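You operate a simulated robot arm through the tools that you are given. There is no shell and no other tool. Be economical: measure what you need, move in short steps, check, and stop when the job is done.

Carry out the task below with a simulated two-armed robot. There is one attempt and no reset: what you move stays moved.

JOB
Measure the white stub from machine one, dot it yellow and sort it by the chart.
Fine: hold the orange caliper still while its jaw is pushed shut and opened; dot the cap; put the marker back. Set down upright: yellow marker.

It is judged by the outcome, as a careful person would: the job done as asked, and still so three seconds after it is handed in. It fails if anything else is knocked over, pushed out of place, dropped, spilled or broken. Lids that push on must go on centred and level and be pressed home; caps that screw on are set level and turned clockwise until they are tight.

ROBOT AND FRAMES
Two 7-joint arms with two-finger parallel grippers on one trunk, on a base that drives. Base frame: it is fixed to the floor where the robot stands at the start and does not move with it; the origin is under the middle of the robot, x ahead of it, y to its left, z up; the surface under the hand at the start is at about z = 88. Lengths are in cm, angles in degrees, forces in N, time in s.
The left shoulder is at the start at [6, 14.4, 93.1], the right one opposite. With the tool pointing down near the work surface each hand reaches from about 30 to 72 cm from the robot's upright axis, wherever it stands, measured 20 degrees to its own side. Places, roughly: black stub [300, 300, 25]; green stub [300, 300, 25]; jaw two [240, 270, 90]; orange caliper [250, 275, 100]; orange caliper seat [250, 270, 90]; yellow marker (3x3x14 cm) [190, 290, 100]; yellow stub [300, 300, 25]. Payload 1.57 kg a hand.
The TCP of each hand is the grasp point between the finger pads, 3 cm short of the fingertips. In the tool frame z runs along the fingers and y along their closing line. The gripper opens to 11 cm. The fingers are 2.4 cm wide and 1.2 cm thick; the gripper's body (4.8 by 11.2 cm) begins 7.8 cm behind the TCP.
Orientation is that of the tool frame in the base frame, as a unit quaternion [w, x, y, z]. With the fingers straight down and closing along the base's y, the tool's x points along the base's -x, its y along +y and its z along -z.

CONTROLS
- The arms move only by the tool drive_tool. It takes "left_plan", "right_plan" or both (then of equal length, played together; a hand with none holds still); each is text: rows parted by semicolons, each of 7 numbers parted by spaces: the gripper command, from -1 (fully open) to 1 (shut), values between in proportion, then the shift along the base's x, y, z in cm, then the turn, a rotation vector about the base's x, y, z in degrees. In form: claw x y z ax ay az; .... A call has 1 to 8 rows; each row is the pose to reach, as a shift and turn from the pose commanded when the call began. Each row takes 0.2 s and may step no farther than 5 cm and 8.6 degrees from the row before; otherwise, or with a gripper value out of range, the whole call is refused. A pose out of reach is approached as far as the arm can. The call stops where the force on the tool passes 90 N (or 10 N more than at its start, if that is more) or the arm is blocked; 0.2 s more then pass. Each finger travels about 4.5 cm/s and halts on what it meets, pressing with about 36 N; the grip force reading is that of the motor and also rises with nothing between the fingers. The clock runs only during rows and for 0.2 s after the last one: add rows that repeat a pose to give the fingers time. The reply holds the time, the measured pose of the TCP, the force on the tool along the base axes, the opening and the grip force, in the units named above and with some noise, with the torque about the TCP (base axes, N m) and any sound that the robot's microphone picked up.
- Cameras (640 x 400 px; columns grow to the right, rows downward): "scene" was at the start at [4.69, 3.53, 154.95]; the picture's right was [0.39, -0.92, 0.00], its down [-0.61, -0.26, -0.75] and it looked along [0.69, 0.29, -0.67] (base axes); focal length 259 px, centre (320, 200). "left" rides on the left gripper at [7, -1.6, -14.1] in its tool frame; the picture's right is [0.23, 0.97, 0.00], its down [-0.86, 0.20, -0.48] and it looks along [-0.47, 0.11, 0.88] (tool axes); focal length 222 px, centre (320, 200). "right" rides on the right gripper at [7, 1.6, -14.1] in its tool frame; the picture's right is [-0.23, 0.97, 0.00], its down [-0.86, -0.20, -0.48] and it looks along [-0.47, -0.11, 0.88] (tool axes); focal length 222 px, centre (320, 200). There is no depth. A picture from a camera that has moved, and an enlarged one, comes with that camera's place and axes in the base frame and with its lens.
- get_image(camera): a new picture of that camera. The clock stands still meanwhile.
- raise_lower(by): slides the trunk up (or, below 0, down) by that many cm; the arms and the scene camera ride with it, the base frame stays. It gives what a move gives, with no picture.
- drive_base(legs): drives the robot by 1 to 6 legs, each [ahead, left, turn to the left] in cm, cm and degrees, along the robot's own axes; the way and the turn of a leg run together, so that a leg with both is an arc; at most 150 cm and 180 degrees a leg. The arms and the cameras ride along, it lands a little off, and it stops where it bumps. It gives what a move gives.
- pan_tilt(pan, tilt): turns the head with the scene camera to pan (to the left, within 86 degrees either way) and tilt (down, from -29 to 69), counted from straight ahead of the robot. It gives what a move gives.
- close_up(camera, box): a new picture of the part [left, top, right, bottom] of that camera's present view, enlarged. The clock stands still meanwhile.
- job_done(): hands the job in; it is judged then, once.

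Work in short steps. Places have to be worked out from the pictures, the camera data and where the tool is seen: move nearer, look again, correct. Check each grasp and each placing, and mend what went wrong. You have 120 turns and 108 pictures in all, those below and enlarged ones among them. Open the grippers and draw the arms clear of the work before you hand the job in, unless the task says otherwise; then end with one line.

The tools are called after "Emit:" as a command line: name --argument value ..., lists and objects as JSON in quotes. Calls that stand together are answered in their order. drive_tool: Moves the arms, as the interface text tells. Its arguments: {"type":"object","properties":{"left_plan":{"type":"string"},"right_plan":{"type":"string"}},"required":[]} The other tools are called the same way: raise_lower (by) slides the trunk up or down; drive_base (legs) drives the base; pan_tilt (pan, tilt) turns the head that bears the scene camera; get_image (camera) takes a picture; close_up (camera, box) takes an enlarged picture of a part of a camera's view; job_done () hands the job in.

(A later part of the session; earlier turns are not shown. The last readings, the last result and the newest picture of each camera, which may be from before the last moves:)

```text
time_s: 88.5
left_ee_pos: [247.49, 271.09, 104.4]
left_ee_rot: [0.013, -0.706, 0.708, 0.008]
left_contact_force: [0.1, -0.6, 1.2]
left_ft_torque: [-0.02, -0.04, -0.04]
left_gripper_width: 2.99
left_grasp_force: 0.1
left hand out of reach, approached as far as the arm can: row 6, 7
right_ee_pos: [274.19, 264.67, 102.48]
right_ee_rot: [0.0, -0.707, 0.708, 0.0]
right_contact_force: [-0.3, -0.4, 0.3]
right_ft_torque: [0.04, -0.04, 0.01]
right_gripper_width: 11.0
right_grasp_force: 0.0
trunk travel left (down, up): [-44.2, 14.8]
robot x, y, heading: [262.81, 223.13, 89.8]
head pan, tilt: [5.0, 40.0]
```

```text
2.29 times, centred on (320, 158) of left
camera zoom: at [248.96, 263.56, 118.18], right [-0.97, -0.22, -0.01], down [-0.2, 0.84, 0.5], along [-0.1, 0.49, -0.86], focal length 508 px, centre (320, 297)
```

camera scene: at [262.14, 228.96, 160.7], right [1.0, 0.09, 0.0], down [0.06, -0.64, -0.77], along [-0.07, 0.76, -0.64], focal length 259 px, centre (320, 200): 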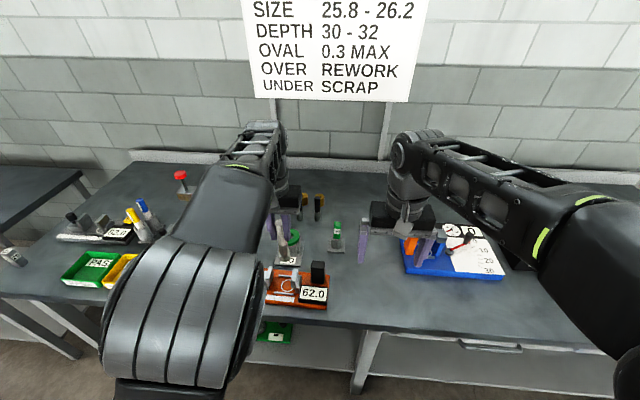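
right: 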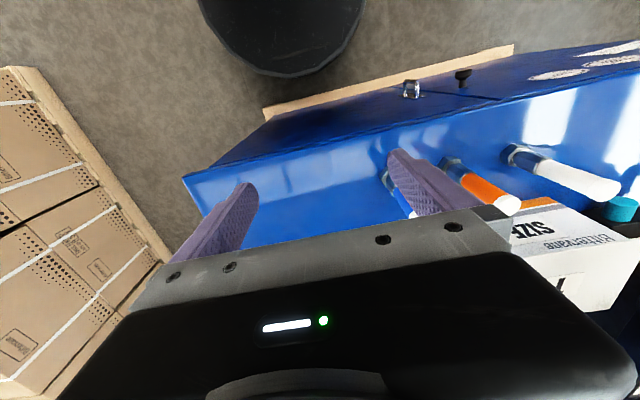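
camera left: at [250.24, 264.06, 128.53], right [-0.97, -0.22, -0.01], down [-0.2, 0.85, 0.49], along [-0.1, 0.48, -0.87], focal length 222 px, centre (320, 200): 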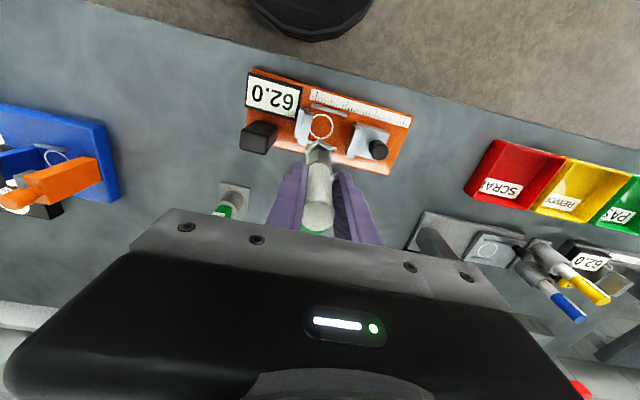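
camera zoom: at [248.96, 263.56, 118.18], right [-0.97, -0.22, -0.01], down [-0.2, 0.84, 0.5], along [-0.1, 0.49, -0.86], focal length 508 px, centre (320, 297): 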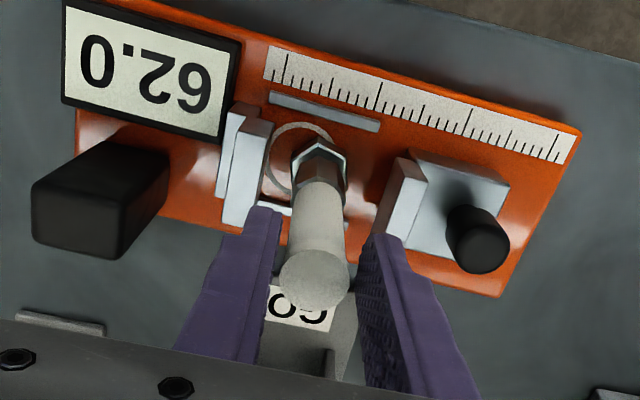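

The stub stands in the seat. I'll rise with the trunk, shift the left hand over the knob ([240.8, 269.7], top z≈99.5), and start the right hand toward the black handle (~[257.6, 273]).

Emit:
raise_lower --by 6

Emit:
drive_tool --left_plan "0.1 -3.4 -0.7 0 0 0 0; 0.1 -6.7 -1.4 0 0 0 0; 0.1 -6.7 -1.4 0 0 0 0" --right_plan "-0.5 -4 2 0 0 0 0; -0.2 -8 4 0 0 0 0; 0.0 -11 6 0 0 0 0"

Emit:
get_image --camera "right"

Emit:
get_image --camera "left"

```text
time_s: 89.5
left_ee_pos: [247.59, 271.01, 110.23]
left_ee_rot: [0.012, -0.705, 0.709, 0.009]
left_contact_force: [-0.4, -1.1, 0.3]
left_ft_torque: [-0.03, -0.01, -0.01]
left_gripper_width: 2.97
left_grasp_force: 0.1
right_ee_pos: [274.35, 264.69, 108.43]
right_ee_rot: [0.0, -0.706, 0.708, 0.0]
right_contact_force: [0.5, -0.4, 0.6]
right_ft_torque: [0.04, 0.02, -0.05]
right_gripper_width: 11.01
right_grasp_force: 0.0
trunk travel left (down, up): [-50.2, 8.8]
robot x, y, heading: [263.31, 223.12, 89.8]
head pan, tilt: [5.0, 40.0]
```

```text
time_s: 90.3
left_ee_pos: [240.77, 269.65, 110.28]
left_ee_rot: [0.011, -0.705, 0.709, 0.009]
left_contact_force: [0.4, 0.6, -0.2]
left_ft_torque: [-0.03, 0.03, 0.02]
left_gripper_width: 4.95
left_grasp_force: 0.0
right_ee_pos: [265.18, 269.35, 108.46]
right_ee_rot: [-0.001, -0.707, 0.707, 0.001]
right_contact_force: [0.2, -0.7, 0.9]
right_ft_torque: [-0.03, 0.03, 0.01]
right_gripper_width: 5.49
right_grasp_force: 0.0
right hand out of reach, approached as far as the arm can: row 3
trunk travel left (down, up): [-50.2, 8.8]
robot x, y, heading: [263.03, 223.5, 90.1]
head pan, tilt: [5.0, 40.0]
```

```text
43 pictures are left
camera right: at [263.68, 262.34, 122.62], right [-0.97, 0.23, 0.0], down [0.2, 0.85, 0.48], along [0.11, 0.47, -0.88], focal length 222 px, centre (320, 200)
```

right: 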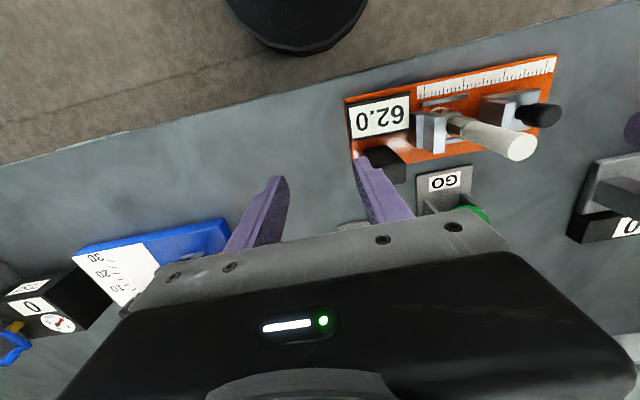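

```text
42 pictures are left
camera left: at [242.24, 262.16, 124.06], right [-0.97, -0.22, -0.01], down [-0.2, 0.84, 0.5], along [-0.1, 0.49, -0.86], focal length 222 px, centre (320, 200)
```

left: 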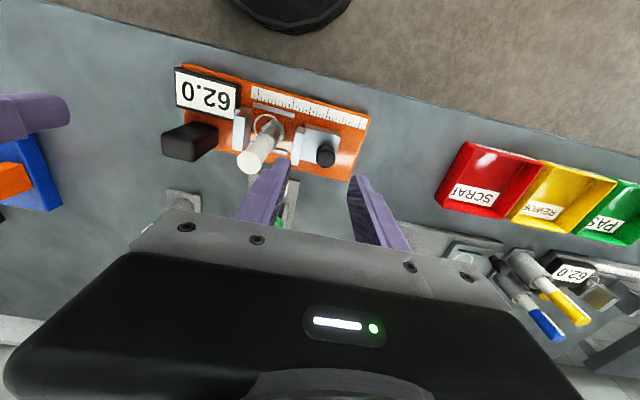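

Knob at [240.4, 269.9]; handle top at about [257.7, 272.9]. The right arm can't cross over from here, so I'll shift the base 8 cm left.

Emit:
drive_base --legs '[[0, 7.5, 0]]'

Emit:
drive_tool --left_plan "0.1 3.8 0 0 0 0 0; 0.1 7.2 0.2 0 0 0 0; 0.1 7.2 0.2 0 0 0 0" --right_plan "0 0 1.5 0 0 0 0; 0 0 3.2 0 0 0 0; 0 0 3.2 0 0 0 0"

Emit:
get_image --camera "right"

```text
time_s: 91.3
left_ee_pos: [233.21, 269.58, 110.14]
left_ee_rot: [0.011, -0.706, 0.708, 0.008]
left_contact_force: [-0.6, 0.4, 0.2]
left_ft_torque: [0.01, -0.06, 0.0]
left_gripper_width: 4.95
left_grasp_force: 0.0
right_ee_pos: [257.72, 269.26, 108.59]
right_ee_rot: [0.0, 0.707, -0.707, -0.001]
right_contact_force: [-0.4, 0.5, 0.7]
right_ft_torque: [0.01, -0.05, 0.01]
right_gripper_width: 5.49
right_grasp_force: 0.1
trunk travel left (down, up): [-50.2, 8.8]
robot x, y, heading: [255.62, 223.13, 90.2]
head pan, tilt: [5.0, 40.0]
```

```text
time_s: 92.1
left_ee_pos: [240.44, 269.9, 110.19]
left_ee_rot: [0.012, -0.706, 0.709, 0.008]
left_contact_force: [-0.9, 0.2, -0.3]
left_ft_torque: [0.01, 0.01, 0.02]
left_gripper_width: 4.99
left_grasp_force: 0.2
right_ee_pos: [257.69, 269.86, 108.43]
right_ee_rot: [0.0, -0.707, 0.707, 0.001]
right_contact_force: [0.2, 0.2, 0.5]
right_ft_torque: [-0.03, -0.01, -0.02]
right_gripper_width: 5.5
right_grasp_force: 0.2
right hand out of reach, approached as far as the arm can: row 1, 2, 3
trunk travel left (down, up): [-50.2, 8.8]
robot x, y, heading: [256.03, 223.51, 90.0]
head pan, tilt: [5.0, 40.0]
```

```text
41 pictures are left
camera right: at [256.23, 263.02, 122.58], right [-0.97, 0.23, 0.0], down [0.2, 0.85, 0.48], along [0.11, 0.47, -0.88], focal length 222 px, centre (320, 200)
```

right: 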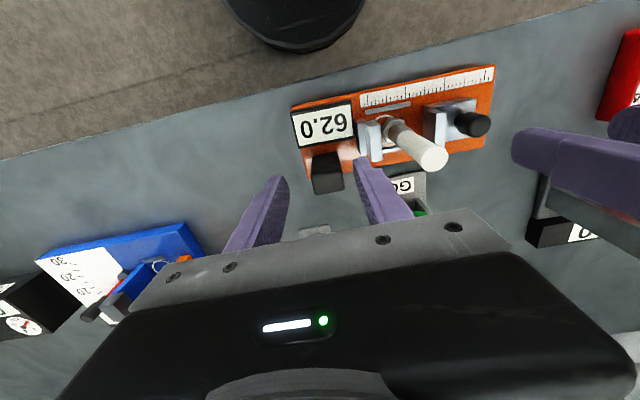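

Handle top confirmed at [257.7, 272.8]. I'll drive ahead 3 cm, pull the left hand back by the same amount, and narrow its fingers for the knob.

Emit:
drive_base --legs '[[3, 0, 0]]'

Emit:
drive_tool --left_plan "0.3 0 -1.5 0 0 0 0; 0.3 0 -3 0 0 0 0; 0.3 0 -3 0 0 0 0"

Emit:
raise_lower --by -6

Emit:
get_image --camera "left"

Emit:
get_image --camera "right"

```text
time_s: 93.0
left_ee_pos: [240.39, 273.05, 110.08]
left_ee_rot: [0.012, -0.706, 0.708, 0.008]
left_contact_force: [-1.0, 1.1, -0.1]
left_ft_torque: [-0.07, -0.03, -0.02]
left_gripper_width: 4.95
left_grasp_force: 0.1
right_ee_pos: [257.71, 273.05, 108.3]
right_ee_rot: [0.0, 0.707, -0.707, -0.001]
right_contact_force: [-0.2, 0.7, -0.3]
right_ft_torque: [-0.04, -0.02, 0.01]
right_gripper_width: 5.47
right_grasp_force: 0.1
trunk travel left (down, up): [-50.2, 8.8]
robot x, y, heading: [255.74, 226.29, 90.4]
head pan, tilt: [5.0, 40.0]
```

```text
time_s: 93.8
left_ee_pos: [240.42, 269.84, 110.0]
left_ee_rot: [0.013, -0.706, 0.708, 0.009]
left_contact_force: [-0.2, 0.6, -0.8]
left_ft_torque: [0.0, -0.01, -0.05]
left_gripper_width: 3.86
left_grasp_force: 0.0
right_ee_pos: [257.73, 272.95, 108.42]
right_ee_rot: [0.0, -0.707, 0.708, 0.001]
right_contact_force: [0.1, 0.3, -0.5]
right_ft_torque: [0.01, 0.01, -0.01]
right_gripper_width: 5.51
right_grasp_force: 0.0
trunk travel left (down, up): [-50.2, 8.8]
robot x, y, heading: [255.51, 226.0, 89.9]
head pan, tilt: [5.0, 40.0]
```

```text
time_s: 94.8
left_ee_pos: [240.5, 269.81, 104.23]
left_ee_rot: [0.012, -0.706, 0.708, 0.009]
left_contact_force: [-0.2, -0.5, 0.2]
left_ft_torque: [-0.04, 0.0, 0.01]
left_gripper_width: 3.84
left_grasp_force: 0.1
right_ee_pos: [257.75, 272.97, 102.48]
right_ee_rot: [0.001, -0.707, 0.708, 0.001]
right_contact_force: [0.4, -0.3, -0.8]
right_ft_torque: [-0.02, 0.01, 0.01]
right_gripper_width: 5.51
right_grasp_force: 0.1
trunk travel left (down, up): [-44.2, 14.8]
robot x, y, heading: [255.67, 226.56, 90.1]
head pan, tilt: [5.0, 40.0]
```

```text
40 pictures are left
camera left: at [241.92, 262.45, 117.97], right [-0.97, -0.22, -0.01], down [-0.2, 0.84, 0.5], along [-0.1, 0.49, -0.86], focal length 222 px, centre (320, 200)
```

left: 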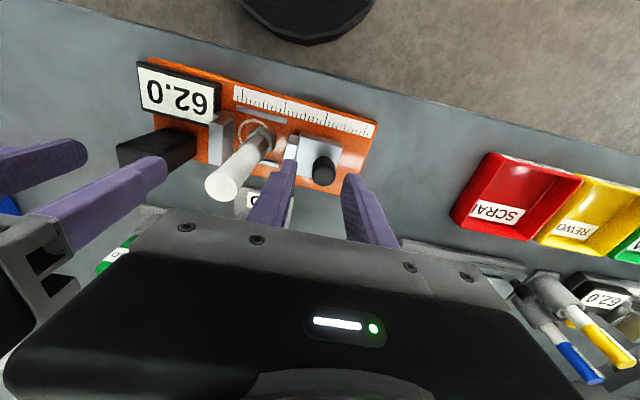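

```text
39 pictures are left
camera right: at [256.25, 265.99, 116.58], right [-0.97, 0.23, 0.0], down [0.2, 0.85, 0.48], along [0.11, 0.47, -0.88], focal length 222 px, centre (320, 200)
```

right: 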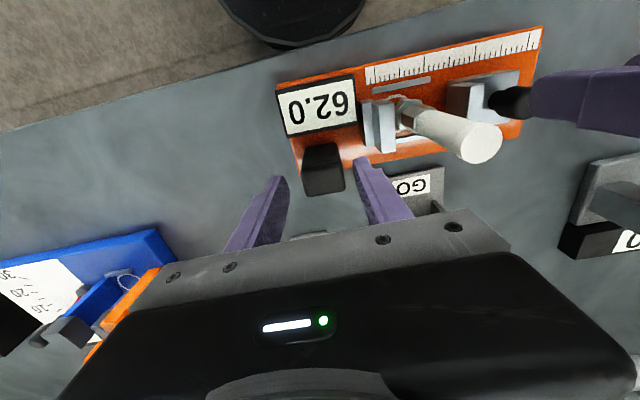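

Both are aligned. I'll nudge the left hand 0.3 cm and lower the last 3.6 cm onto the knob and handle.

Emit:
drive_tool --left_plan "0.3 -0.3 0 0 0 0 0; 0.3 -0.3 0 0 0 0 0" --right_plan "0 0 0.4 0 0 0 0; 0 0 0.4 0 0 0 0"

Emit:
raise_lower --by -3.6

Emit:
drive_tool --right_plan "0.1 0 0 0 0 0 0; 0.3 0 0 0 0 0 0; 0.6 0 0 0 0 0 0; 1 0 0 0 0 0 0; 1 0 0 0 0 0 0"

Emit:
get_image --camera "left"

Emit:
get_image --camera "right"

```text
time_s: 95.3
left_ee_pos: [240.11, 269.79, 104.12]
left_ee_rot: [0.012, -0.707, 0.707, 0.009]
left_contact_force: [-0.4, 0.2, -0.5]
left_ft_torque: [-0.01, 0.0, -0.02]
left_gripper_width: 3.85
left_grasp_force: 0.0
right_ee_pos: [257.76, 273.31, 102.48]
right_ee_rot: [0.0, -0.707, 0.708, 0.002]
right_contact_force: [-0.4, -0.3, -0.2]
right_ft_torque: [0.01, 0.0, -0.04]
right_gripper_width: 5.48
right_grasp_force: 0.0
trunk travel left (down, up): [-44.2, 14.8]
robot x, y, heading: [255.85, 226.22, 90.2]
head pan, tilt: [5.0, 40.0]
```

```text
time_s: 96.2
left_ee_pos: [240.05, 269.83, 100.65]
left_ee_rot: [0.013, -0.706, 0.708, 0.009]
left_contact_force: [1.0, 0.1, -0.2]
left_ft_torque: [0.03, -0.03, -0.02]
left_gripper_width: 3.84
left_grasp_force: 0.0
right_ee_pos: [257.67, 273.32, 98.81]
right_ee_rot: [0.001, -0.707, 0.707, 0.002]
right_contact_force: [0.8, 0.1, 0.1]
right_ft_torque: [-0.02, -0.01, 0.02]
right_gripper_width: 5.5
right_grasp_force: 0.0
trunk travel left (down, up): [-40.6, 18.4]
robot x, y, heading: [255.91, 226.17, 90.0]
head pan, tilt: [5.0, 40.0]
```

```text
time_s: 97.3
left_ee_pos: [240.05, 269.92, 100.6]
left_ee_rot: [0.013, -0.706, 0.708, 0.009]
left_contact_force: [0.5, 0.2, 0.6]
left_ft_torque: [0.0, 0.0, 0.01]
left_gripper_width: 3.83
left_grasp_force: 0.0
right_ee_pos: [257.77, 273.28, 98.81]
right_ee_rot: [0.0, -0.706, 0.708, 0.003]
right_contact_force: [-3.2, -0.4, 0.2]
right_ft_torque: [0.03, -0.04, -0.37]
right_gripper_width: 4.03
right_grasp_force: 35.7
trunk travel left (down, up): [-40.6, 18.4]
robot x, y, heading: [255.67, 226.17, 90.0]
head pan, tilt: [5.0, 40.0]
```

```text
38 pictures are left
camera left: at [241.57, 262.47, 114.36], right [-0.97, -0.22, -0.01], down [-0.2, 0.84, 0.5], along [-0.1, 0.49, -0.86], focal length 222 px, centre (320, 200)
```

left: 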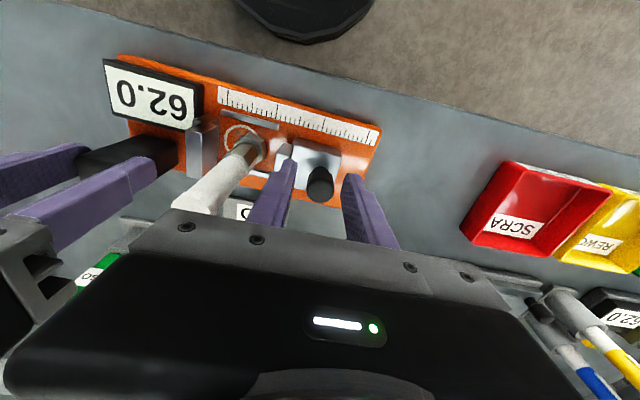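

```text
37 pictures are left
camera right: at [256.2, 266.32, 112.91], right [-0.97, 0.23, 0.0], down [0.2, 0.85, 0.48], along [0.11, 0.47, -0.88], focal length 222 px, centre (320, 200)
```

right: 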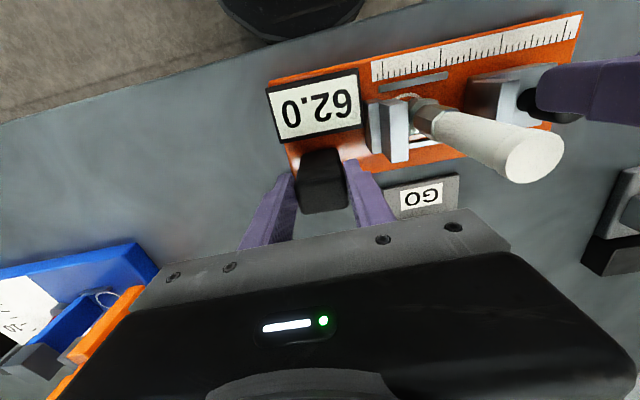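

The handle is gripped (4.0 cm). Now I'll close the left fingers on the knob.

Emit:
drive_tool --left_plan "0.5 0 0 -0.2 0 0 0; 0.7 0 0 -0.2 0 0 0; 1 0 0 -0.2 0 0 0; 1 0 0 -0.2 0 0 0; 1 0 0 -0.2 0 0 0" --right_plan "1 0 0 0 0 0 0; 1 0 0 0 0 0 0; 1 0 0 0 0 0 0; 1 0 0 0 0 0 0; 1 0 0 0 0 0 0"

```text
time_s: 98.5
left_ee_pos: [240.15, 269.83, 100.4]
left_ee_rot: [0.013, -0.706, 0.708, 0.009]
left_contact_force: [0.0, -0.6, 0.6]
left_ft_torque: [0.01, -0.01, -0.01]
left_gripper_width: 0.0
left_grasp_force: 21.2
right_ee_pos: [257.75, 273.27, 98.82]
right_ee_rot: [-0.001, 0.708, -0.707, -0.002]
right_contact_force: [-2.1, 0.5, 0.7]
right_ft_torque: [-0.07, 0.03, -0.6]
right_gripper_width: 4.01
right_grasp_force: 35.5
trunk travel left (down, up): [-40.6, 18.4]
robot x, y, heading: [255.36, 225.77, 90.2]
head pan, tilt: [5.0, 40.0]
```

The fingers closed above the knob, so the knob top is lower than I thought (~97.5). I'll reopen, go 0.5 cm ahead, and look before lowering.

Emit:
drive_tool --left_plan "0.7 0 0 0.3 0 0 0; 0.4 0 0.5 0.3 0 0 0; 0.4 0 0.5 0 0 0 0; 0.4 0 0.5 -0.4 0 0 0; 0.4 0 0.5 -0.4 0 0 0" --right_plan "1 0 0 0 0 0 0; 1 0 0 0 0 0 0; 1 0 0 0 0 0 0; 1 0 0 0 0 0 0; 1 0 0 0 0 0 0"

Emit:
close_up --camera "left" --box '[220, 100, 420, 225]'

Emit:
close_up --camera "scene" --box '[220, 200, 360, 288]'

```text
time_s: 99.8
left_ee_pos: [240.0, 270.46, 99.9]
left_ee_rot: [0.012, -0.706, 0.708, 0.008]
left_contact_force: [0.9, 0.6, -0.7]
left_ft_torque: [0.03, 0.01, -0.02]
left_gripper_width: 3.32
left_grasp_force: 0.1
right_ee_pos: [257.71, 273.24, 98.8]
right_ee_rot: [0.001, -0.707, 0.707, 0.001]
right_contact_force: [-2.8, 0.6, 1.2]
right_ft_torque: [0.0, -0.02, -0.56]
right_gripper_width: 4.03
right_grasp_force: 36.1
trunk travel left (down, up): [-40.6, 18.4]
robot x, y, heading: [256.02, 226.15, 90.1]
head pan, tilt: [5.0, 40.0]
```

```text
3.20 times, centred on (320, 162) of left
camera zoom: at [241.5, 263.01, 113.78], right [-0.97, -0.22, -0.01], down [-0.2, 0.84, 0.5], along [-0.1, 0.49, -0.86], focal length 711 px, centre (320, 320)
```

zoom: 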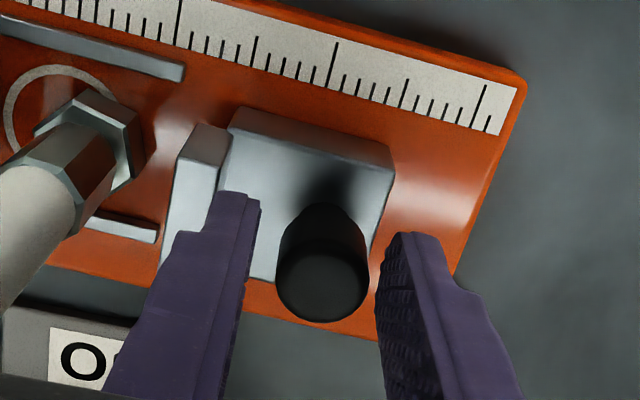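

```text
4.55 times, centred on (290, 244) of scene
camera zoom: at [254.82, 231.92, 142.87], right [1.0, 0.09, 0.0], down [0.06, -0.64, -0.77], along [-0.07, 0.76, -0.64], focal length 1176 px, centre (456, 0)
```

zoom: 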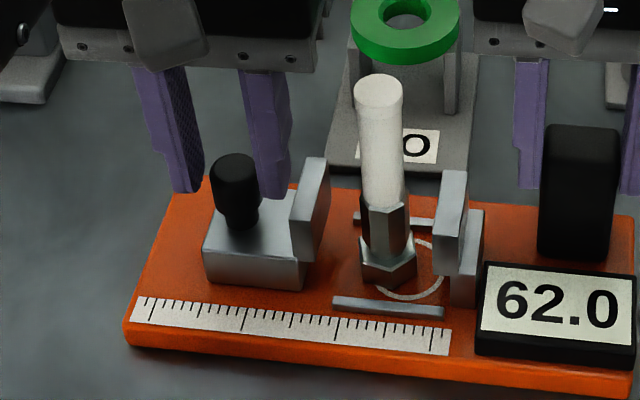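

Triangulating both views puts the knob top at [239.8, 271.2, 97.5], 2.4 cm wide. I'll line up on that with a 3 cm opening, lower 1.2 cm, then close.

Emit:
drive_tool --left_plan "0.4 0 0 0.9 0 0 0; 0.45 -0.25 0.6 0.9 0 0 0; 0.45 -0.25 0.6 0 0 0 0; 0.45 -0.25 0.6 -0.6 0 0 0; 0.45 -0.25 0.6 -1.1 0 0 0; 0.45 -0.25 0.6 -1.1 0 0 0" --right_plan "1 0 0 0 0 0 0; 1 0 0 0 0 0 0; 1 0 0 0 0 0 0; 1 0 0 0 0 0 0; 1 0 0 0 0 0 0; 1 0 0 0 0 0 0"

Emit:
drive_tool --left_plan "0.6 0 0 0 0 0 0; 0.8 0 0 0 0 0 0; 1 0 0 0 0 0 0; 1 0 0 0 0 0 0" --right_plan "1 0 0 0 0 0 0; 1 0 0 0 0 0 0; 1 0 0 0 0 0 0; 1 0 0 0 0 0 0"

```text
time_s: 101.2
left_ee_pos: [239.7, 271.04, 98.84]
left_ee_rot: [0.013, -0.706, 0.708, 0.009]
left_contact_force: [0.2, -0.6, -1.2]
left_ft_torque: [-0.01, -0.01, 0.01]
left_gripper_width: 3.05
left_grasp_force: 0.1
right_ee_pos: [257.68, 273.28, 98.76]
right_ee_rot: [0.0, 0.707, -0.707, -0.001]
right_contact_force: [-3.0, 0.8, 0.5]
right_ft_torque: [-0.02, -0.04, -0.6]
right_gripper_width: 4.02
right_grasp_force: 35.8
trunk travel left (down, up): [-40.6, 18.4]
robot x, y, heading: [255.58, 226.55, 89.9]
head pan, tilt: [5.0, 40.0]
```

```text
time_s: 102.2
left_ee_pos: [239.75, 270.96, 98.7]
left_ee_rot: [0.012, -0.706, 0.708, 0.009]
left_contact_force: [-0.1, -0.5, 1.3]
left_ft_torque: [0.04, 0.01, 0.05]
left_gripper_width: 2.4
left_grasp_force: 35.7
right_ee_pos: [257.73, 273.35, 98.83]
right_ee_rot: [-0.001, 0.707, -0.707, -0.002]
right_contact_force: [-1.9, 0.6, 1.5]
right_ft_torque: [-0.01, -0.09, -0.61]
right_gripper_width: 4.02
right_grasp_force: 36.1
trunk travel left (down, up): [-40.6, 18.4]
robot x, y, heading: [255.66, 226.43, 90.0]
head pan, tilt: [5.0, 40.0]
```

The knob is gripped (2.4 cm). I'll push the jaw shut slowly toward +x.

Emit:
drive_tool --left_plan "1 0.6 0 0 0 0 0; 1 1.2 0 0 0 0 0; 1 1.7 0 0 0 0 0; 1 2.1 0 0 0 0 0; 1 2.4 0 0 0 0 0; 1 2.4 0 0 0 0 0" --right_plan "1 0 0 0 0 0 0; 1 0 0 0 0 0 0; 1 0 0 0 0 0 0; 1 0 0 0 0 0 0; 1 0 0 0 0 0 0; 1 0 0 0 0 0 0"

Emit:
close_up --camera "scene" --box '[220, 200, 360, 288]'

```text
time_s: 103.5
left_ee_pos: [242.38, 270.9, 98.81]
left_ee_rot: [0.011, -0.706, 0.709, 0.008]
left_contact_force: [-4.4, -11.4, 12.9]
left_ft_torque: [-0.3, 0.17, 0.21]
left_gripper_width: 2.4
left_grasp_force: 36.2
right_ee_pos: [257.8, 273.3, 98.71]
right_ee_rot: [0.002, -0.706, 0.708, 0.003]
right_contact_force: [3.5, 10.4, 0.1]
right_ft_torque: [-0.02, -0.49, -1.02]
right_gripper_width: 4.0
right_grasp_force: 36.3
trunk travel left (down, up): [-40.6, 18.4]
robot x, y, heading: [255.5, 225.98, 90.2]
head pan, tilt: [5.0, 40.0]
```

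```text
4.55 times, centred on (290, 244) of scene
camera zoom: at [254.88, 231.86, 142.87], right [1.0, 0.09, 0.0], down [0.06, -0.64, -0.77], along [-0.07, 0.76, -0.64], focal length 1176 px, centre (456, 0)
```

zoom: 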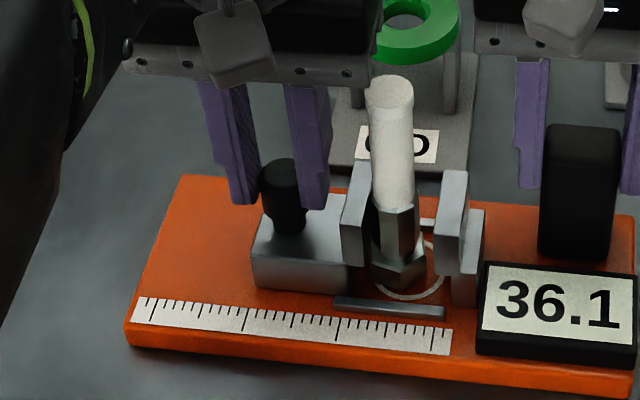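

The display reads 36.1 and the jaw is about at the stub. Continuing gently until it is shut.

Emit:
drive_tool --left_plan "1 0.3 -0.1 0 0 0 0; 1 0.6 -0.1 0 0 0 0; 1 0.8 -0.1 0 0 0 0; 1 1.0 -0.1 0 0 0 0; 1 1.2 -0.1 0 0 0 0; 1 1.4 -0.1 0 0 0 0; 1 1.4 -0.1 0 0 0 0" --right_plan "1 0 0 0 0 0 0; 1 0 0 0 0 0 0; 1 0 0 0 0 0 0; 1 0 0 0 0 0 0; 1 0 0 0 0 0 0; 1 0 0 0 0 0 0; 1 0 0 0 0 0 0"

Emit:
close_up --camera "scene" --box '[220, 200, 360, 288]'

```text
time_s: 105.2
left_ee_pos: [243.44, 270.93, 98.91]
left_ee_rot: [-0.01, 0.707, -0.707, -0.009]
left_contact_force: [-19.7, -2.4, -0.1]
left_ft_torque: [0.06, 0.51, 0.24]
left_gripper_width: 2.39
left_grasp_force: 36.0
right_ee_pos: [257.86, 273.31, 98.79]
right_ee_rot: [-0.002, 0.707, -0.707, -0.001]
right_contact_force: [16.5, 2.2, 2.8]
right_ft_torque: [0.24, -0.08, -0.36]
right_gripper_width: 3.98
right_grasp_force: 35.6
trunk travel left (down, up): [-40.6, 18.4]
robot x, y, heading: [255.26, 226.11, 90.2]
head pan, tilt: [5.0, 40.0]
```

```text
4.55 times, centred on (290, 244) of scene
camera zoom: at [254.81, 231.92, 142.86], right [1.0, 0.09, 0.0], down [0.06, -0.64, -0.77], along [-0.07, 0.76, -0.64], focal length 1176 px, centre (456, 0)
```

zoom: 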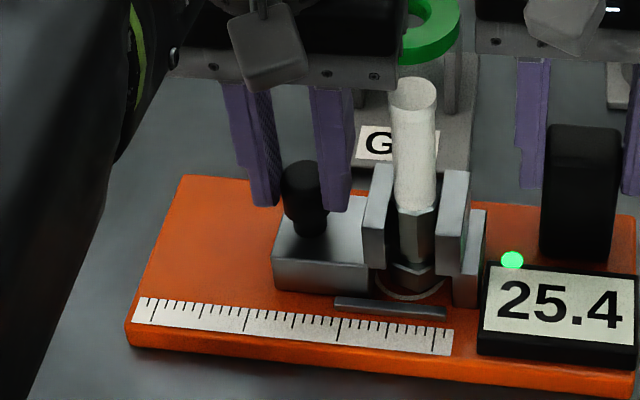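

It reads 25.4 with a green light, which is below 25.8: UNDER, so SCRAP. Now I'll open the jaw back to its start.

Emit:
drive_tool --left_plan "1 -0.6 0 0 0 0 0; 1 -1.2 0 0 0 0 0; 1 -1.8 0 0 0 0 0; 1 -2.4 0 0 0 0 0; 1 -3 0 0 0 0 0; 1 -3.5 0 0 0 0 0; 1 -3.75 0 0 0 0 0; 1 -3.75 0 0 0 0 0" --right_plan "1 0 0 0 0 0 0; 1 0 0 0 0 0 0; 1 0 0 0 0 0 0; 1 0 0 0 0 0 0; 1 0 0 0 0 0 0; 1 0 0 0 0 0 0; 1 0 0 0 0 0 0; 1 0 0 0 0 0 0"

Emit:
close_up --camera "scene" --box '[220, 200, 360, 288]'

```text
time_s: 107.0
left_ee_pos: [239.75, 270.85, 98.78]
left_ee_rot: [0.012, -0.707, 0.707, 0.01]
left_contact_force: [4.7, 1.3, 0.9]
left_ft_torque: [0.4, -0.13, 0.07]
left_gripper_width: 2.42
left_grasp_force: 35.9
right_ee_pos: [257.74, 273.29, 98.87]
right_ee_rot: [0.0, 0.707, -0.707, -0.002]
right_contact_force: [-8.4, -0.6, 2.3]
right_ft_torque: [0.12, 0.37, 0.0]
right_gripper_width: 4.02
right_grasp_force: 35.8
trunk travel left (down, up): [-40.6, 18.4]
robot x, y, heading: [255.8, 226.42, 89.9]
head pan, tilt: [5.0, 40.0]
```

```text
4.55 times, centred on (290, 244) of scene
camera zoom: at [254.79, 231.93, 142.87], right [1.0, 0.09, 0.0], down [0.06, -0.64, -0.77], along [-0.07, 0.76, -0.64], focal length 1176 px, centre (456, 0)
```

zoom: 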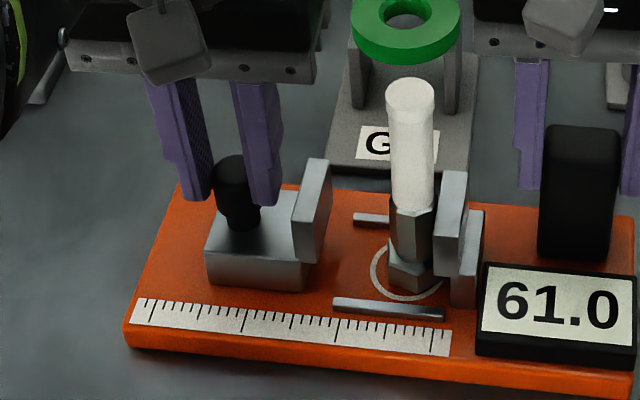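

Open at 61.0. A hair more, then I'll release the knob and handle and rise with the trunk.

Emit:
drive_tool --left_plan "1 -0.1 0 0 0 0 0; 1 -0.1 0 0 0 0 0; 0.45 -0.1 0 0 0 0 0; 0.45 -0.1 0 0 0 0 0; 0.45 -0.1 0 0 0 0 0; 0.45 -0.1 0 0 0 0 0" --right_plan "1 0 0 0 0 0 0; 1 0 0 0 0 0 0; 1 0 0 0 0 0 0; 0.4 0 0 0 0 0 0; 0 0 0 0 0 0 0; 0 0 0 0 0 0 0"

Emit:
raise_lower --by 10.4

Emit:
close_up --camera "scene" --box '[220, 200, 380, 300]'

```text
time_s: 108.3
left_ee_pos: [239.84, 270.9, 98.9]
left_ee_rot: [0.012, -0.706, 0.708, 0.01]
left_contact_force: [-0.2, -0.4, -0.3]
left_ft_torque: [-0.02, -0.02, -0.02]
left_gripper_width: 3.03
left_grasp_force: 0.0
right_ee_pos: [257.8, 273.28, 98.97]
right_ee_rot: [0.001, -0.707, 0.707, 0.002]
right_contact_force: [0.7, 0.2, 0.7]
right_ft_torque: [-0.01, -0.02, -0.03]
right_gripper_width: 5.52
right_grasp_force: 0.1
trunk travel left (down, up): [-40.6, 18.4]
robot x, y, heading: [255.66, 226.0, 89.9]
head pan, tilt: [5.0, 40.0]
```

```text
time_s: 109.7
left_ee_pos: [239.93, 270.85, 109.18]
left_ee_rot: [0.012, -0.707, 0.707, 0.009]
left_contact_force: [0.2, -1.1, -0.7]
left_ft_torque: [-0.02, 0.0, 0.0]
left_gripper_width: 3.03
left_grasp_force: 0.0
right_ee_pos: [257.72, 273.21, 109.14]
right_ee_rot: [0.002, -0.707, 0.707, 0.002]
right_contact_force: [0.2, 0.2, 0.9]
right_ft_torque: [0.01, 0.02, 0.0]
right_gripper_width: 5.5
right_grasp_force: 0.0
trunk travel left (down, up): [-51.0, 8.0]
robot x, y, heading: [255.47, 226.01, 89.8]
head pan, tilt: [5.0, 40.0]
```

```text
4.00 times, centred on (300, 250) of scene
camera zoom: at [254.86, 231.94, 153.26], right [1.0, 0.09, 0.0], down [0.06, -0.64, -0.77], along [-0.07, 0.76, -0.64], focal length 1035 px, centre (400, 0)
```

zoom: 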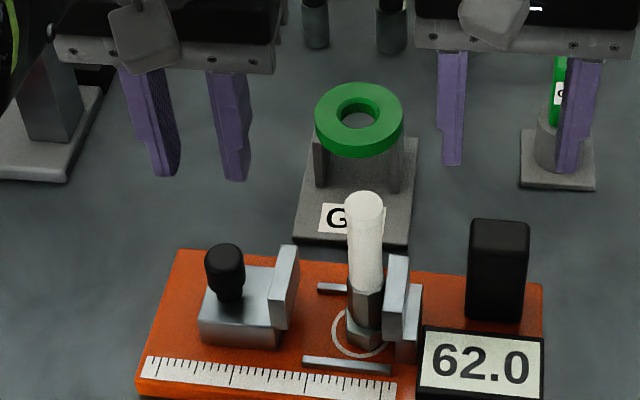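

The caliper is back at 62.0, the stub standing in its seat; I'll dot it there. Next the marker: I back off, drive 41 cm left, and look at it.

Emit:
drive_base --legs '[[-10, 0, 0], [0, 41, 0]]'

Emit:
pan_tilt --pan 20 --tilt 35

Emit:
get_image --camera "scene"

```text
time_s: 113.0
left_ee_pos: [199.02, 260.81, 109.28]
left_ee_rot: [0.013, -0.706, 0.708, 0.008]
left_contact_force: [-0.5, 0.3, 0.8]
left_ft_torque: [-0.03, 0.01, -0.01]
left_gripper_width: 3.07
left_grasp_force: 0.1
right_ee_pos: [216.92, 263.31, 109.25]
right_ee_rot: [0.001, -0.706, 0.708, 0.002]
right_contact_force: [0.5, -0.5, -0.1]
right_ft_torque: [-0.01, 0.0, -0.03]
right_gripper_width: 5.51
right_grasp_force: 0.1
trunk travel left (down, up): [-51.0, 8.0]
robot x, y, heading: [214.44, 216.4, 89.8]
head pan, tilt: [5.0, 40.0]
```

```text
time_s: 113.8
left_ee_pos: [199.04, 260.95, 109.24]
left_ee_rot: [0.012, -0.706, 0.708, 0.009]
left_contact_force: [-0.2, 0.0, 0.1]
left_ft_torque: [0.01, 0.0, 0.04]
left_gripper_width: 3.03
left_grasp_force: 0.1
right_ee_pos: [217.04, 263.27, 109.22]
right_ee_rot: [0.001, -0.706, 0.708, 0.002]
right_contact_force: [-0.2, -0.4, -0.4]
right_ft_torque: [-0.02, 0.01, -0.02]
right_gripper_width: 5.48
right_grasp_force: 0.1
trunk travel left (down, up): [-51.0, 8.0]
robot x, y, heading: [215.16, 215.83, 90.2]
head pan, tilt: [20.0, 35.0]
```

```text
30 pictures are left
camera scene: at [211.81, 221.7, 154.02], right [0.94, 0.34, 0.0], down [0.2, -0.54, -0.82], along [-0.28, 0.77, -0.57], focal length 259 px, centre (320, 200)
```

scene: 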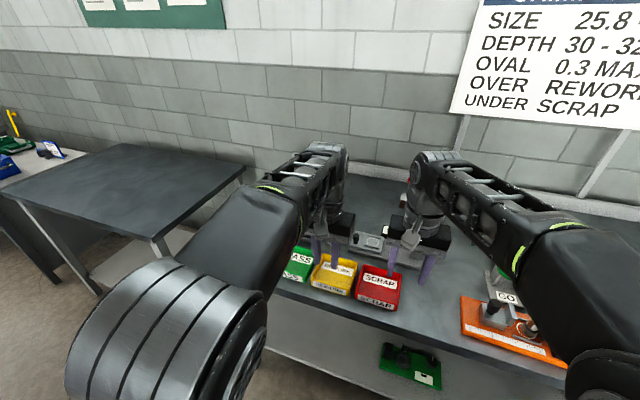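

The arm hides the marker from the head camera; I'll use the left hand camera.

Emit:
get_image --camera "left"

```text
29 pictures are left
camera left: at [200.52, 253.42, 123.08], right [-0.97, -0.22, -0.01], down [-0.2, 0.84, 0.5], along [-0.1, 0.49, -0.86], focal length 222 px, centre (320, 200)
```

left: 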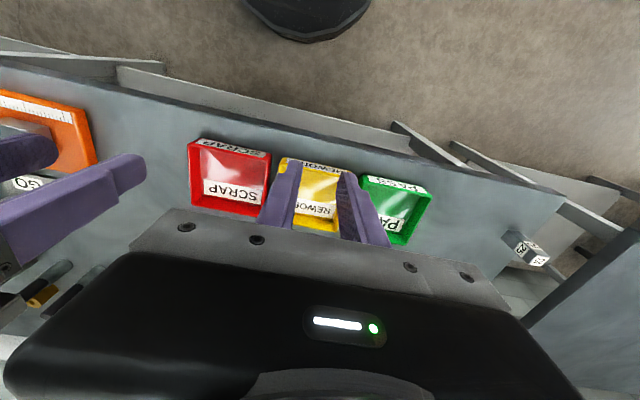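

From two earlier views the yellow marker's top is at ≈[190.4, 288.4, 101], with the blue one 6 cm behind it. I'll tuck the right hand back, drive closer and raise the trunk so the left arm can reach.

Emit:
drive_tool --right_plan "0 3.5 -2.7 0 0 0 0; 0 7 -5.4 0 0 0 0; 0 10 -8 0 0 0 0"

Emit:
raise_lower --by 7

Emit:
drive_base --legs '[[15, 5, 0]]'

Emit:
get_image --camera "left"

```text
time_s: 114.6
left_ee_pos: [199.09, 260.81, 109.33]
left_ee_rot: [0.012, -0.706, 0.708, 0.009]
left_contact_force: [1.4, -0.6, -0.9]
left_ft_torque: [0.03, 0.02, -0.01]
left_gripper_width: 3.0
left_grasp_force: 0.0
right_ee_pos: [227.14, 255.09, 109.27]
right_ee_rot: [-0.001, 0.707, -0.707, -0.002]
right_contact_force: [-0.3, -0.2, -0.5]
right_ft_torque: [0.01, 0.02, 0.0]
right_gripper_width: 5.51
right_grasp_force: 0.0
trunk travel left (down, up): [-51.0, 8.0]
robot x, y, heading: [214.72, 216.07, 89.7]
head pan, tilt: [20.0, 35.0]
```

```text
time_s: 115.7
left_ee_pos: [199.12, 260.82, 116.19]
left_ee_rot: [0.012, -0.706, 0.708, 0.009]
left_contact_force: [0.7, -0.3, -0.2]
left_ft_torque: [0.0, -0.01, 0.05]
left_gripper_width: 3.03
left_grasp_force: 0.0
right_ee_pos: [226.96, 255.24, 116.24]
right_ee_rot: [0.001, -0.706, 0.708, 0.002]
right_contact_force: [0.0, -1.0, 0.5]
right_ft_torque: [0.03, -0.01, -0.03]
right_gripper_width: 5.49
right_grasp_force: 0.1
trunk travel left (down, up): [-58.0, 1.0]
robot x, y, heading: [214.5, 215.86, 90.0]
head pan, tilt: [20.0, 35.0]
```

```text
time_s: 117.1
left_ee_pos: [194.07, 276.28, 116.22]
left_ee_rot: [0.012, -0.706, 0.708, 0.008]
left_contact_force: [0.0, 0.2, 1.0]
left_ft_torque: [-0.02, 0.01, 0.03]
left_gripper_width: 3.05
left_grasp_force: 0.1
right_ee_pos: [221.9, 270.65, 116.3]
right_ee_rot: [0.001, -0.706, 0.708, 0.001]
right_contact_force: [0.4, 0.8, 0.1]
right_ft_torque: [0.02, -0.04, 0.03]
right_gripper_width: 5.51
right_grasp_force: 0.1
trunk travel left (down, up): [-58.0, 1.0]
robot x, y, heading: [210.24, 230.99, 90.3]
head pan, tilt: [20.0, 35.0]
```

```text
28 pictures are left
camera left: at [195.49, 268.78, 130.03], right [-0.97, -0.23, -0.01], down [-0.2, 0.84, 0.5], along [-0.1, 0.49, -0.86], focal length 222 px, centre (320, 200)
```

left: 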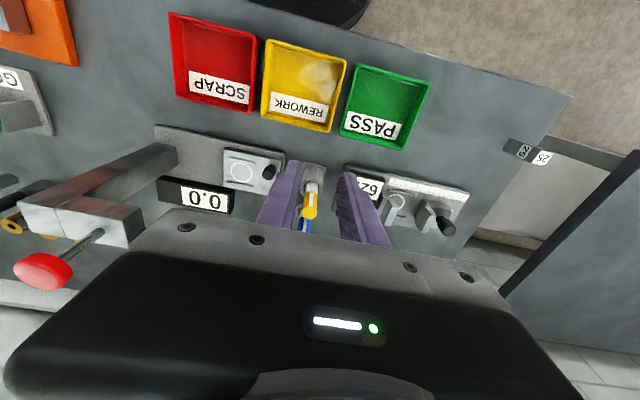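

The marker shows at about [193.3, 287.3] from close by. I'll open the fingers to 5.5 cm, move over it and look again.

Emit:
drive_tool --left_plan "0 -0.3 4 0 0 0 0; 0 -0.7 8 -2 0 0 0; 0 -0.7 11 -4 0 0 0; 0 -0.7 11 -4 0 0 0"

Emit:
get_image --camera "left"

```text
time_s: 118.1
left_ee_pos: [193.29, 286.8, 112.11]
left_ee_rot: [0.013, -0.706, 0.708, 0.009]
left_contact_force: [0.2, -0.3, -0.7]
left_ft_torque: [0.0, 0.0, -0.01]
left_gripper_width: 5.52
left_grasp_force: 0.0
right_ee_pos: [221.97, 270.42, 116.23]
right_ee_rot: [0.001, -0.707, 0.707, 0.002]
right_contact_force: [0.3, 0.0, 0.1]
right_ft_torque: [-0.01, 0.02, 0.01]
right_gripper_width: 5.51
right_grasp_force: 0.1
trunk travel left (down, up): [-58.0, 1.0]
robot x, y, heading: [209.7, 231.3, 90.1]
head pan, tilt: [20.0, 35.0]
```

```text
27 pictures are left
camera left: at [194.74, 279.34, 125.93], right [-0.97, -0.22, -0.01], down [-0.2, 0.84, 0.5], along [-0.1, 0.49, -0.86], focal length 222 px, centre (320, 200)
```

left: 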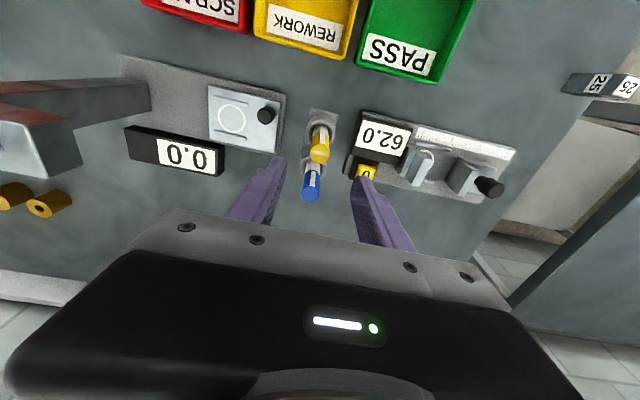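

Aligned within half a centimetre. I'll lower with the trunk to z≈97.8 and close on the marker.

Emit:
raise_lower --by -14.2

Emit:
drive_tool --left_plan "0.3 0.1 0.1 0 0 0 0; 0.5 0.1 0.1 0 0 0 0; 0.8 0.1 0.1 0 0 0 0; 1 0.1 0.1 0 0 0 0; 1 0.1 0.1 0 0 0 0; 1 0.1 0.1 0 0 0 0"

Emit:
get_image --camera "left"

```text
time_s: 119.8
left_ee_pos: [193.34, 286.76, 97.98]
left_ee_rot: [0.013, -0.706, 0.708, 0.009]
left_contact_force: [-0.4, 0.7, 0.2]
left_ft_torque: [0.05, 0.0, 0.03]
left_gripper_width: 5.5
left_grasp_force: 0.1
right_ee_pos: [221.85, 270.52, 102.09]
right_ee_rot: [0.001, -0.707, 0.707, 0.002]
right_contact_force: [0.8, -0.5, 0.6]
right_ft_torque: [-0.02, 0.0, -0.02]
right_gripper_width: 5.5
right_grasp_force: 0.0
trunk travel left (down, up): [-43.8, 15.2]
robot x, y, heading: [210.0, 231.26, 90.1]
head pan, tilt: [20.0, 35.0]
```

```text
time_s: 121.2
left_ee_pos: [193.34, 286.92, 97.82]
left_ee_rot: [0.013, -0.707, 0.707, 0.009]
left_contact_force: [-1.4, 0.1, 0.2]
left_ft_torque: [0.06, 0.0, -0.03]
left_gripper_width: 2.07
left_grasp_force: 33.6
right_ee_pos: [221.95, 270.49, 101.93]
right_ee_rot: [0.001, -0.707, 0.707, 0.001]
right_contact_force: [0.5, 1.0, 0.2]
right_ft_torque: [-0.02, -0.05, 0.05]
right_gripper_width: 5.49
right_grasp_force: 0.1
trunk travel left (down, up): [-43.8, 15.2]
robot x, y, heading: [209.85, 231.36, 90.0]
head pan, tilt: [20.0, 35.0]
```

```text
26 pictures are left
camera left: at [194.82, 279.5, 111.68], right [-0.97, -0.23, -0.01], down [-0.2, 0.84, 0.5], along [-0.1, 0.49, -0.86], focal length 222 px, centre (320, 200)
```

left: 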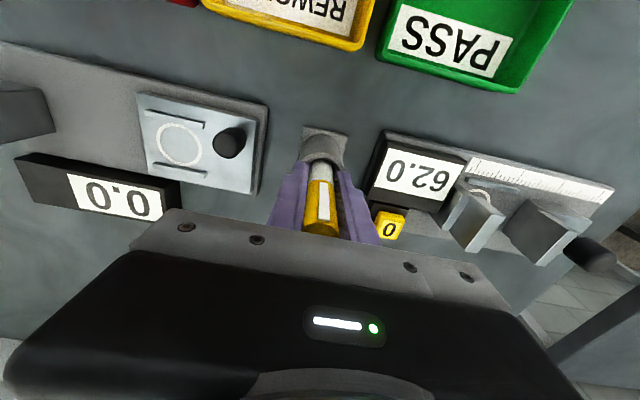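

The marker is held (2.07 cm). I note the pose for its return ([193.34, 286.92, 97.82]) and lift straight up 15 cm.

Emit:
raise_lower --by 15

Emit:
get_image --camera "left"

```text
time_s: 122.9
left_ee_pos: [193.28, 286.91, 112.87]
left_ee_rot: [0.012, -0.706, 0.708, 0.009]
left_contact_force: [-0.1, 0.2, -0.2]
left_ft_torque: [0.0, 0.04, 0.0]
left_gripper_width: 2.06
left_grasp_force: 34.5
right_ee_pos: [221.97, 270.49, 117.07]
right_ee_rot: [-0.001, 0.708, -0.707, -0.001]
right_contact_force: [0.3, 0.1, -0.2]
right_ft_torque: [-0.04, -0.01, 0.0]
right_gripper_width: 5.52
right_grasp_force: 0.0
trunk travel left (down, up): [-58.8, 0.2]
robot x, y, heading: [209.81, 231.36, 90.1]
head pan, tilt: [20.0, 35.0]
```

```text
25 pictures are left
camera left: at [194.82, 279.51, 126.67], right [-0.97, -0.23, -0.01], down [-0.2, 0.84, 0.5], along [-0.1, 0.49, -0.86], focal length 222 px, centre (320, 200)
```

left: 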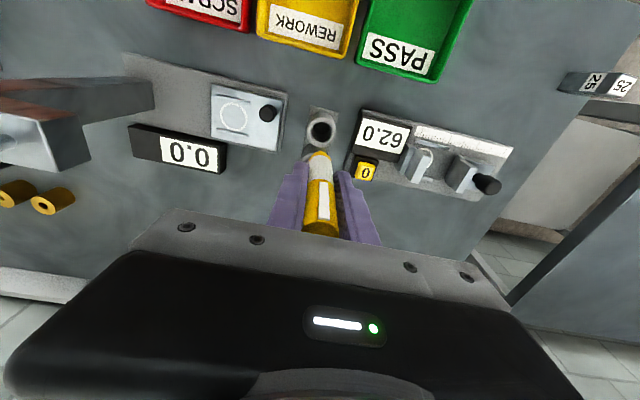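

The yellow tip is visible ~9 cm below the TCP. I'll draw the arm in and up, then drive so the marker comes over the stub at ≈[249, 271.2].

Emit:
drive_tool --left_plan "1 0 -4 1 0 0 0; 1 0 -8 2 0 0 0; 1 0 -11.5 4 0 0 0; 1 0 -11.5 5 0 0 0; 1 0 -11.5 5 0 0 0"

Emit:
drive_base --legs '[[-4, 0, 0], [0, -55, 0]]'

Emit:
get_image --camera "left"

```text
time_s: 124.1
left_ee_pos: [193.34, 275.49, 118.05]
left_ee_rot: [0.012, -0.707, 0.707, 0.008]
left_contact_force: [0.5, 0.4, -0.1]
left_ft_torque: [0.0, -0.04, 0.01]
left_gripper_width: 2.05
left_grasp_force: 33.8
right_ee_pos: [221.88, 270.48, 117.12]
right_ee_rot: [0.0, 0.708, -0.707, -0.001]
right_contact_force: [0.7, 0.8, 0.0]
right_ft_torque: [-0.01, 0.02, 0.03]
right_gripper_width: 5.5
right_grasp_force: 0.0
trunk travel left (down, up): [-58.8, 0.2]
robot x, y, heading: [209.89, 231.72, 89.9]
head pan, tilt: [20.0, 35.0]
```

```text
time_s: 127.7
left_ee_pos: [248.48, 271.48, 118.09]
left_ee_rot: [0.012, -0.704, 0.71, 0.01]
left_contact_force: [-0.5, -0.7, -0.2]
left_ft_torque: [0.01, -0.01, -0.02]
left_gripper_width: 2.06
left_grasp_force: 34.2
right_ee_pos: [277.07, 266.3, 117.03]
right_ee_rot: [0.0, -0.706, 0.709, 0.002]
right_contact_force: [0.1, 0.5, -0.1]
right_ft_torque: [-0.02, 0.05, -0.03]
right_gripper_width: 5.48
right_grasp_force: 0.0
trunk travel left (down, up): [-58.8, 0.2]
robot x, y, heading: [264.6, 227.2, 89.8]
head pan, tilt: [20.0, 35.0]
```

```text
24 pictures are left
camera left: at [249.91, 264.07, 131.8], right [-0.98, -0.22, -0.01], down [-0.2, 0.84, 0.5], along [-0.1, 0.49, -0.86], focal length 222 px, centre (320, 200)
```

left: 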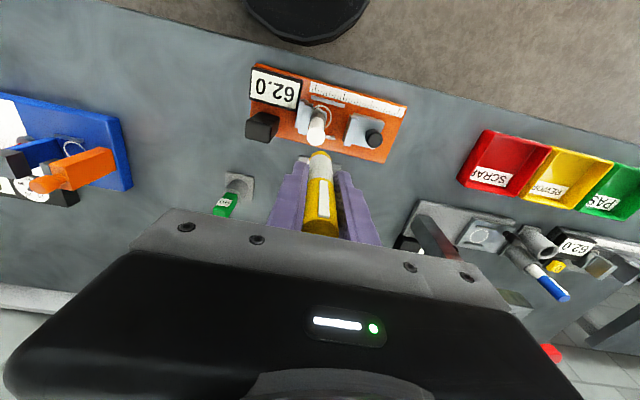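

The stub's cap centre is at ≈[249.2, 271.35]. I'll shift 0.65 cm and lower 2 cm, then check from both cameras.

Emit:
drive_tool --left_plan "1 0.65 -0.1 0 0 0 0; 1 0.65 -0.1 -1 0 0 0; 1 0.65 -0.1 -2.5 0 0 0; 1 0.65 -0.1 -2.5 0 0 0"

Emit:
close_up --camera "left" --box '[270, 100, 370, 180]'

Emit:
close_up --camera "scene" --box '[260, 200, 420, 300]'

```text
time_s: 128.7
left_ee_pos: [249.07, 271.34, 115.48]
left_ee_rot: [0.012, -0.705, 0.709, 0.009]
left_contact_force: [-0.3, -1.1, -0.2]
left_ft_torque: [-0.01, -0.02, 0.03]
left_gripper_width: 2.08
left_grasp_force: 34.2
right_ee_pos: [276.96, 266.33, 116.92]
right_ee_rot: [0.001, -0.706, 0.709, 0.002]
right_contact_force: [0.2, 0.1, -0.1]
right_ft_torque: [0.02, -0.01, -0.02]
right_gripper_width: 5.49
right_grasp_force: 0.0
trunk travel left (down, up): [-58.8, 0.2]
robot x, y, heading: [264.98, 227.15, 89.9]
head pan, tilt: [20.0, 35.0]
```

```text
5.00 times, centred on (320, 140) of left
camera zoom: at [250.51, 263.98, 129.28], right [-0.98, -0.22, -0.01], down [-0.2, 0.84, 0.5], along [-0.1, 0.49, -0.86], focal length 1111 px, centre (320, 500)
```

zoom: 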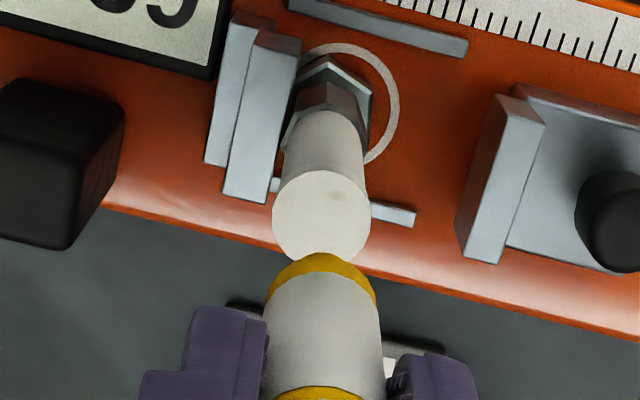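

```text
4.00 times, centred on (340, 250) of scene
camera zoom: at [261.74, 232.83, 161.82], right [0.94, 0.34, 0.0], down [0.19, -0.54, -0.82], along [-0.28, 0.77, -0.57], focal length 1035 px, centre (240, 0)
```

zoom: 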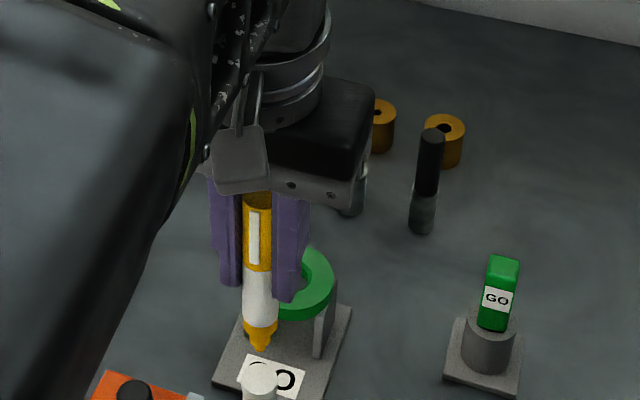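

The marker tip ([249.15, 270.7, 107.8]) is right over the cap centre ([249.2, 270.7, 105.3]). I'll lower slowly.

Emit:
drive_tool --left_plan "1 0 0 -0.7 0 0 0; 1 0 0 -1.3 0 0 0; 1 0 0 -1.6 0 0 0; 1 0 0 -1.8 0 0 0"

Emit:
close_up --camera "scene" --box '[280, 240, 360, 310]'

```text
time_s: 129.7
left_ee_pos: [249.08, 271.39, 113.55]
left_ee_rot: [0.013, -0.705, 0.709, 0.009]
left_contact_force: [0.6, 0.3, -0.3]
left_ft_torque: [0.03, 0.03, 0.03]
left_gripper_width: 2.07
left_grasp_force: 34.1
right_ee_pos: [276.99, 266.28, 117.12]
right_ee_rot: [0.0, -0.705, 0.709, 0.002]
right_contact_force: [-0.1, 0.0, -0.3]
right_ft_torque: [0.02, 0.01, 0.0]
right_gripper_width: 5.52
right_grasp_force: 0.2
trunk travel left (down, up): [-58.8, 0.2]
robot x, y, heading: [264.61, 227.67, 89.8]
head pan, tilt: [20.0, 35.0]
```

```text
5.71 times, centred on (320, 275) of scene
camera zoom: at [261.74, 232.84, 161.82], right [0.94, 0.34, 0.0], down [0.19, -0.54, -0.82], along [-0.28, 0.77, -0.57], focal length 1479 px, centre (320, -229)
```

zoom: 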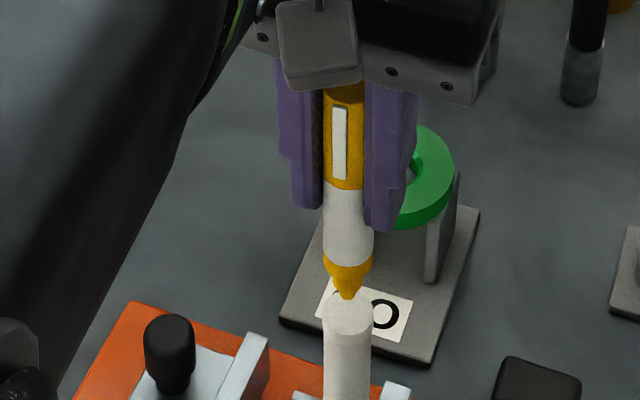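

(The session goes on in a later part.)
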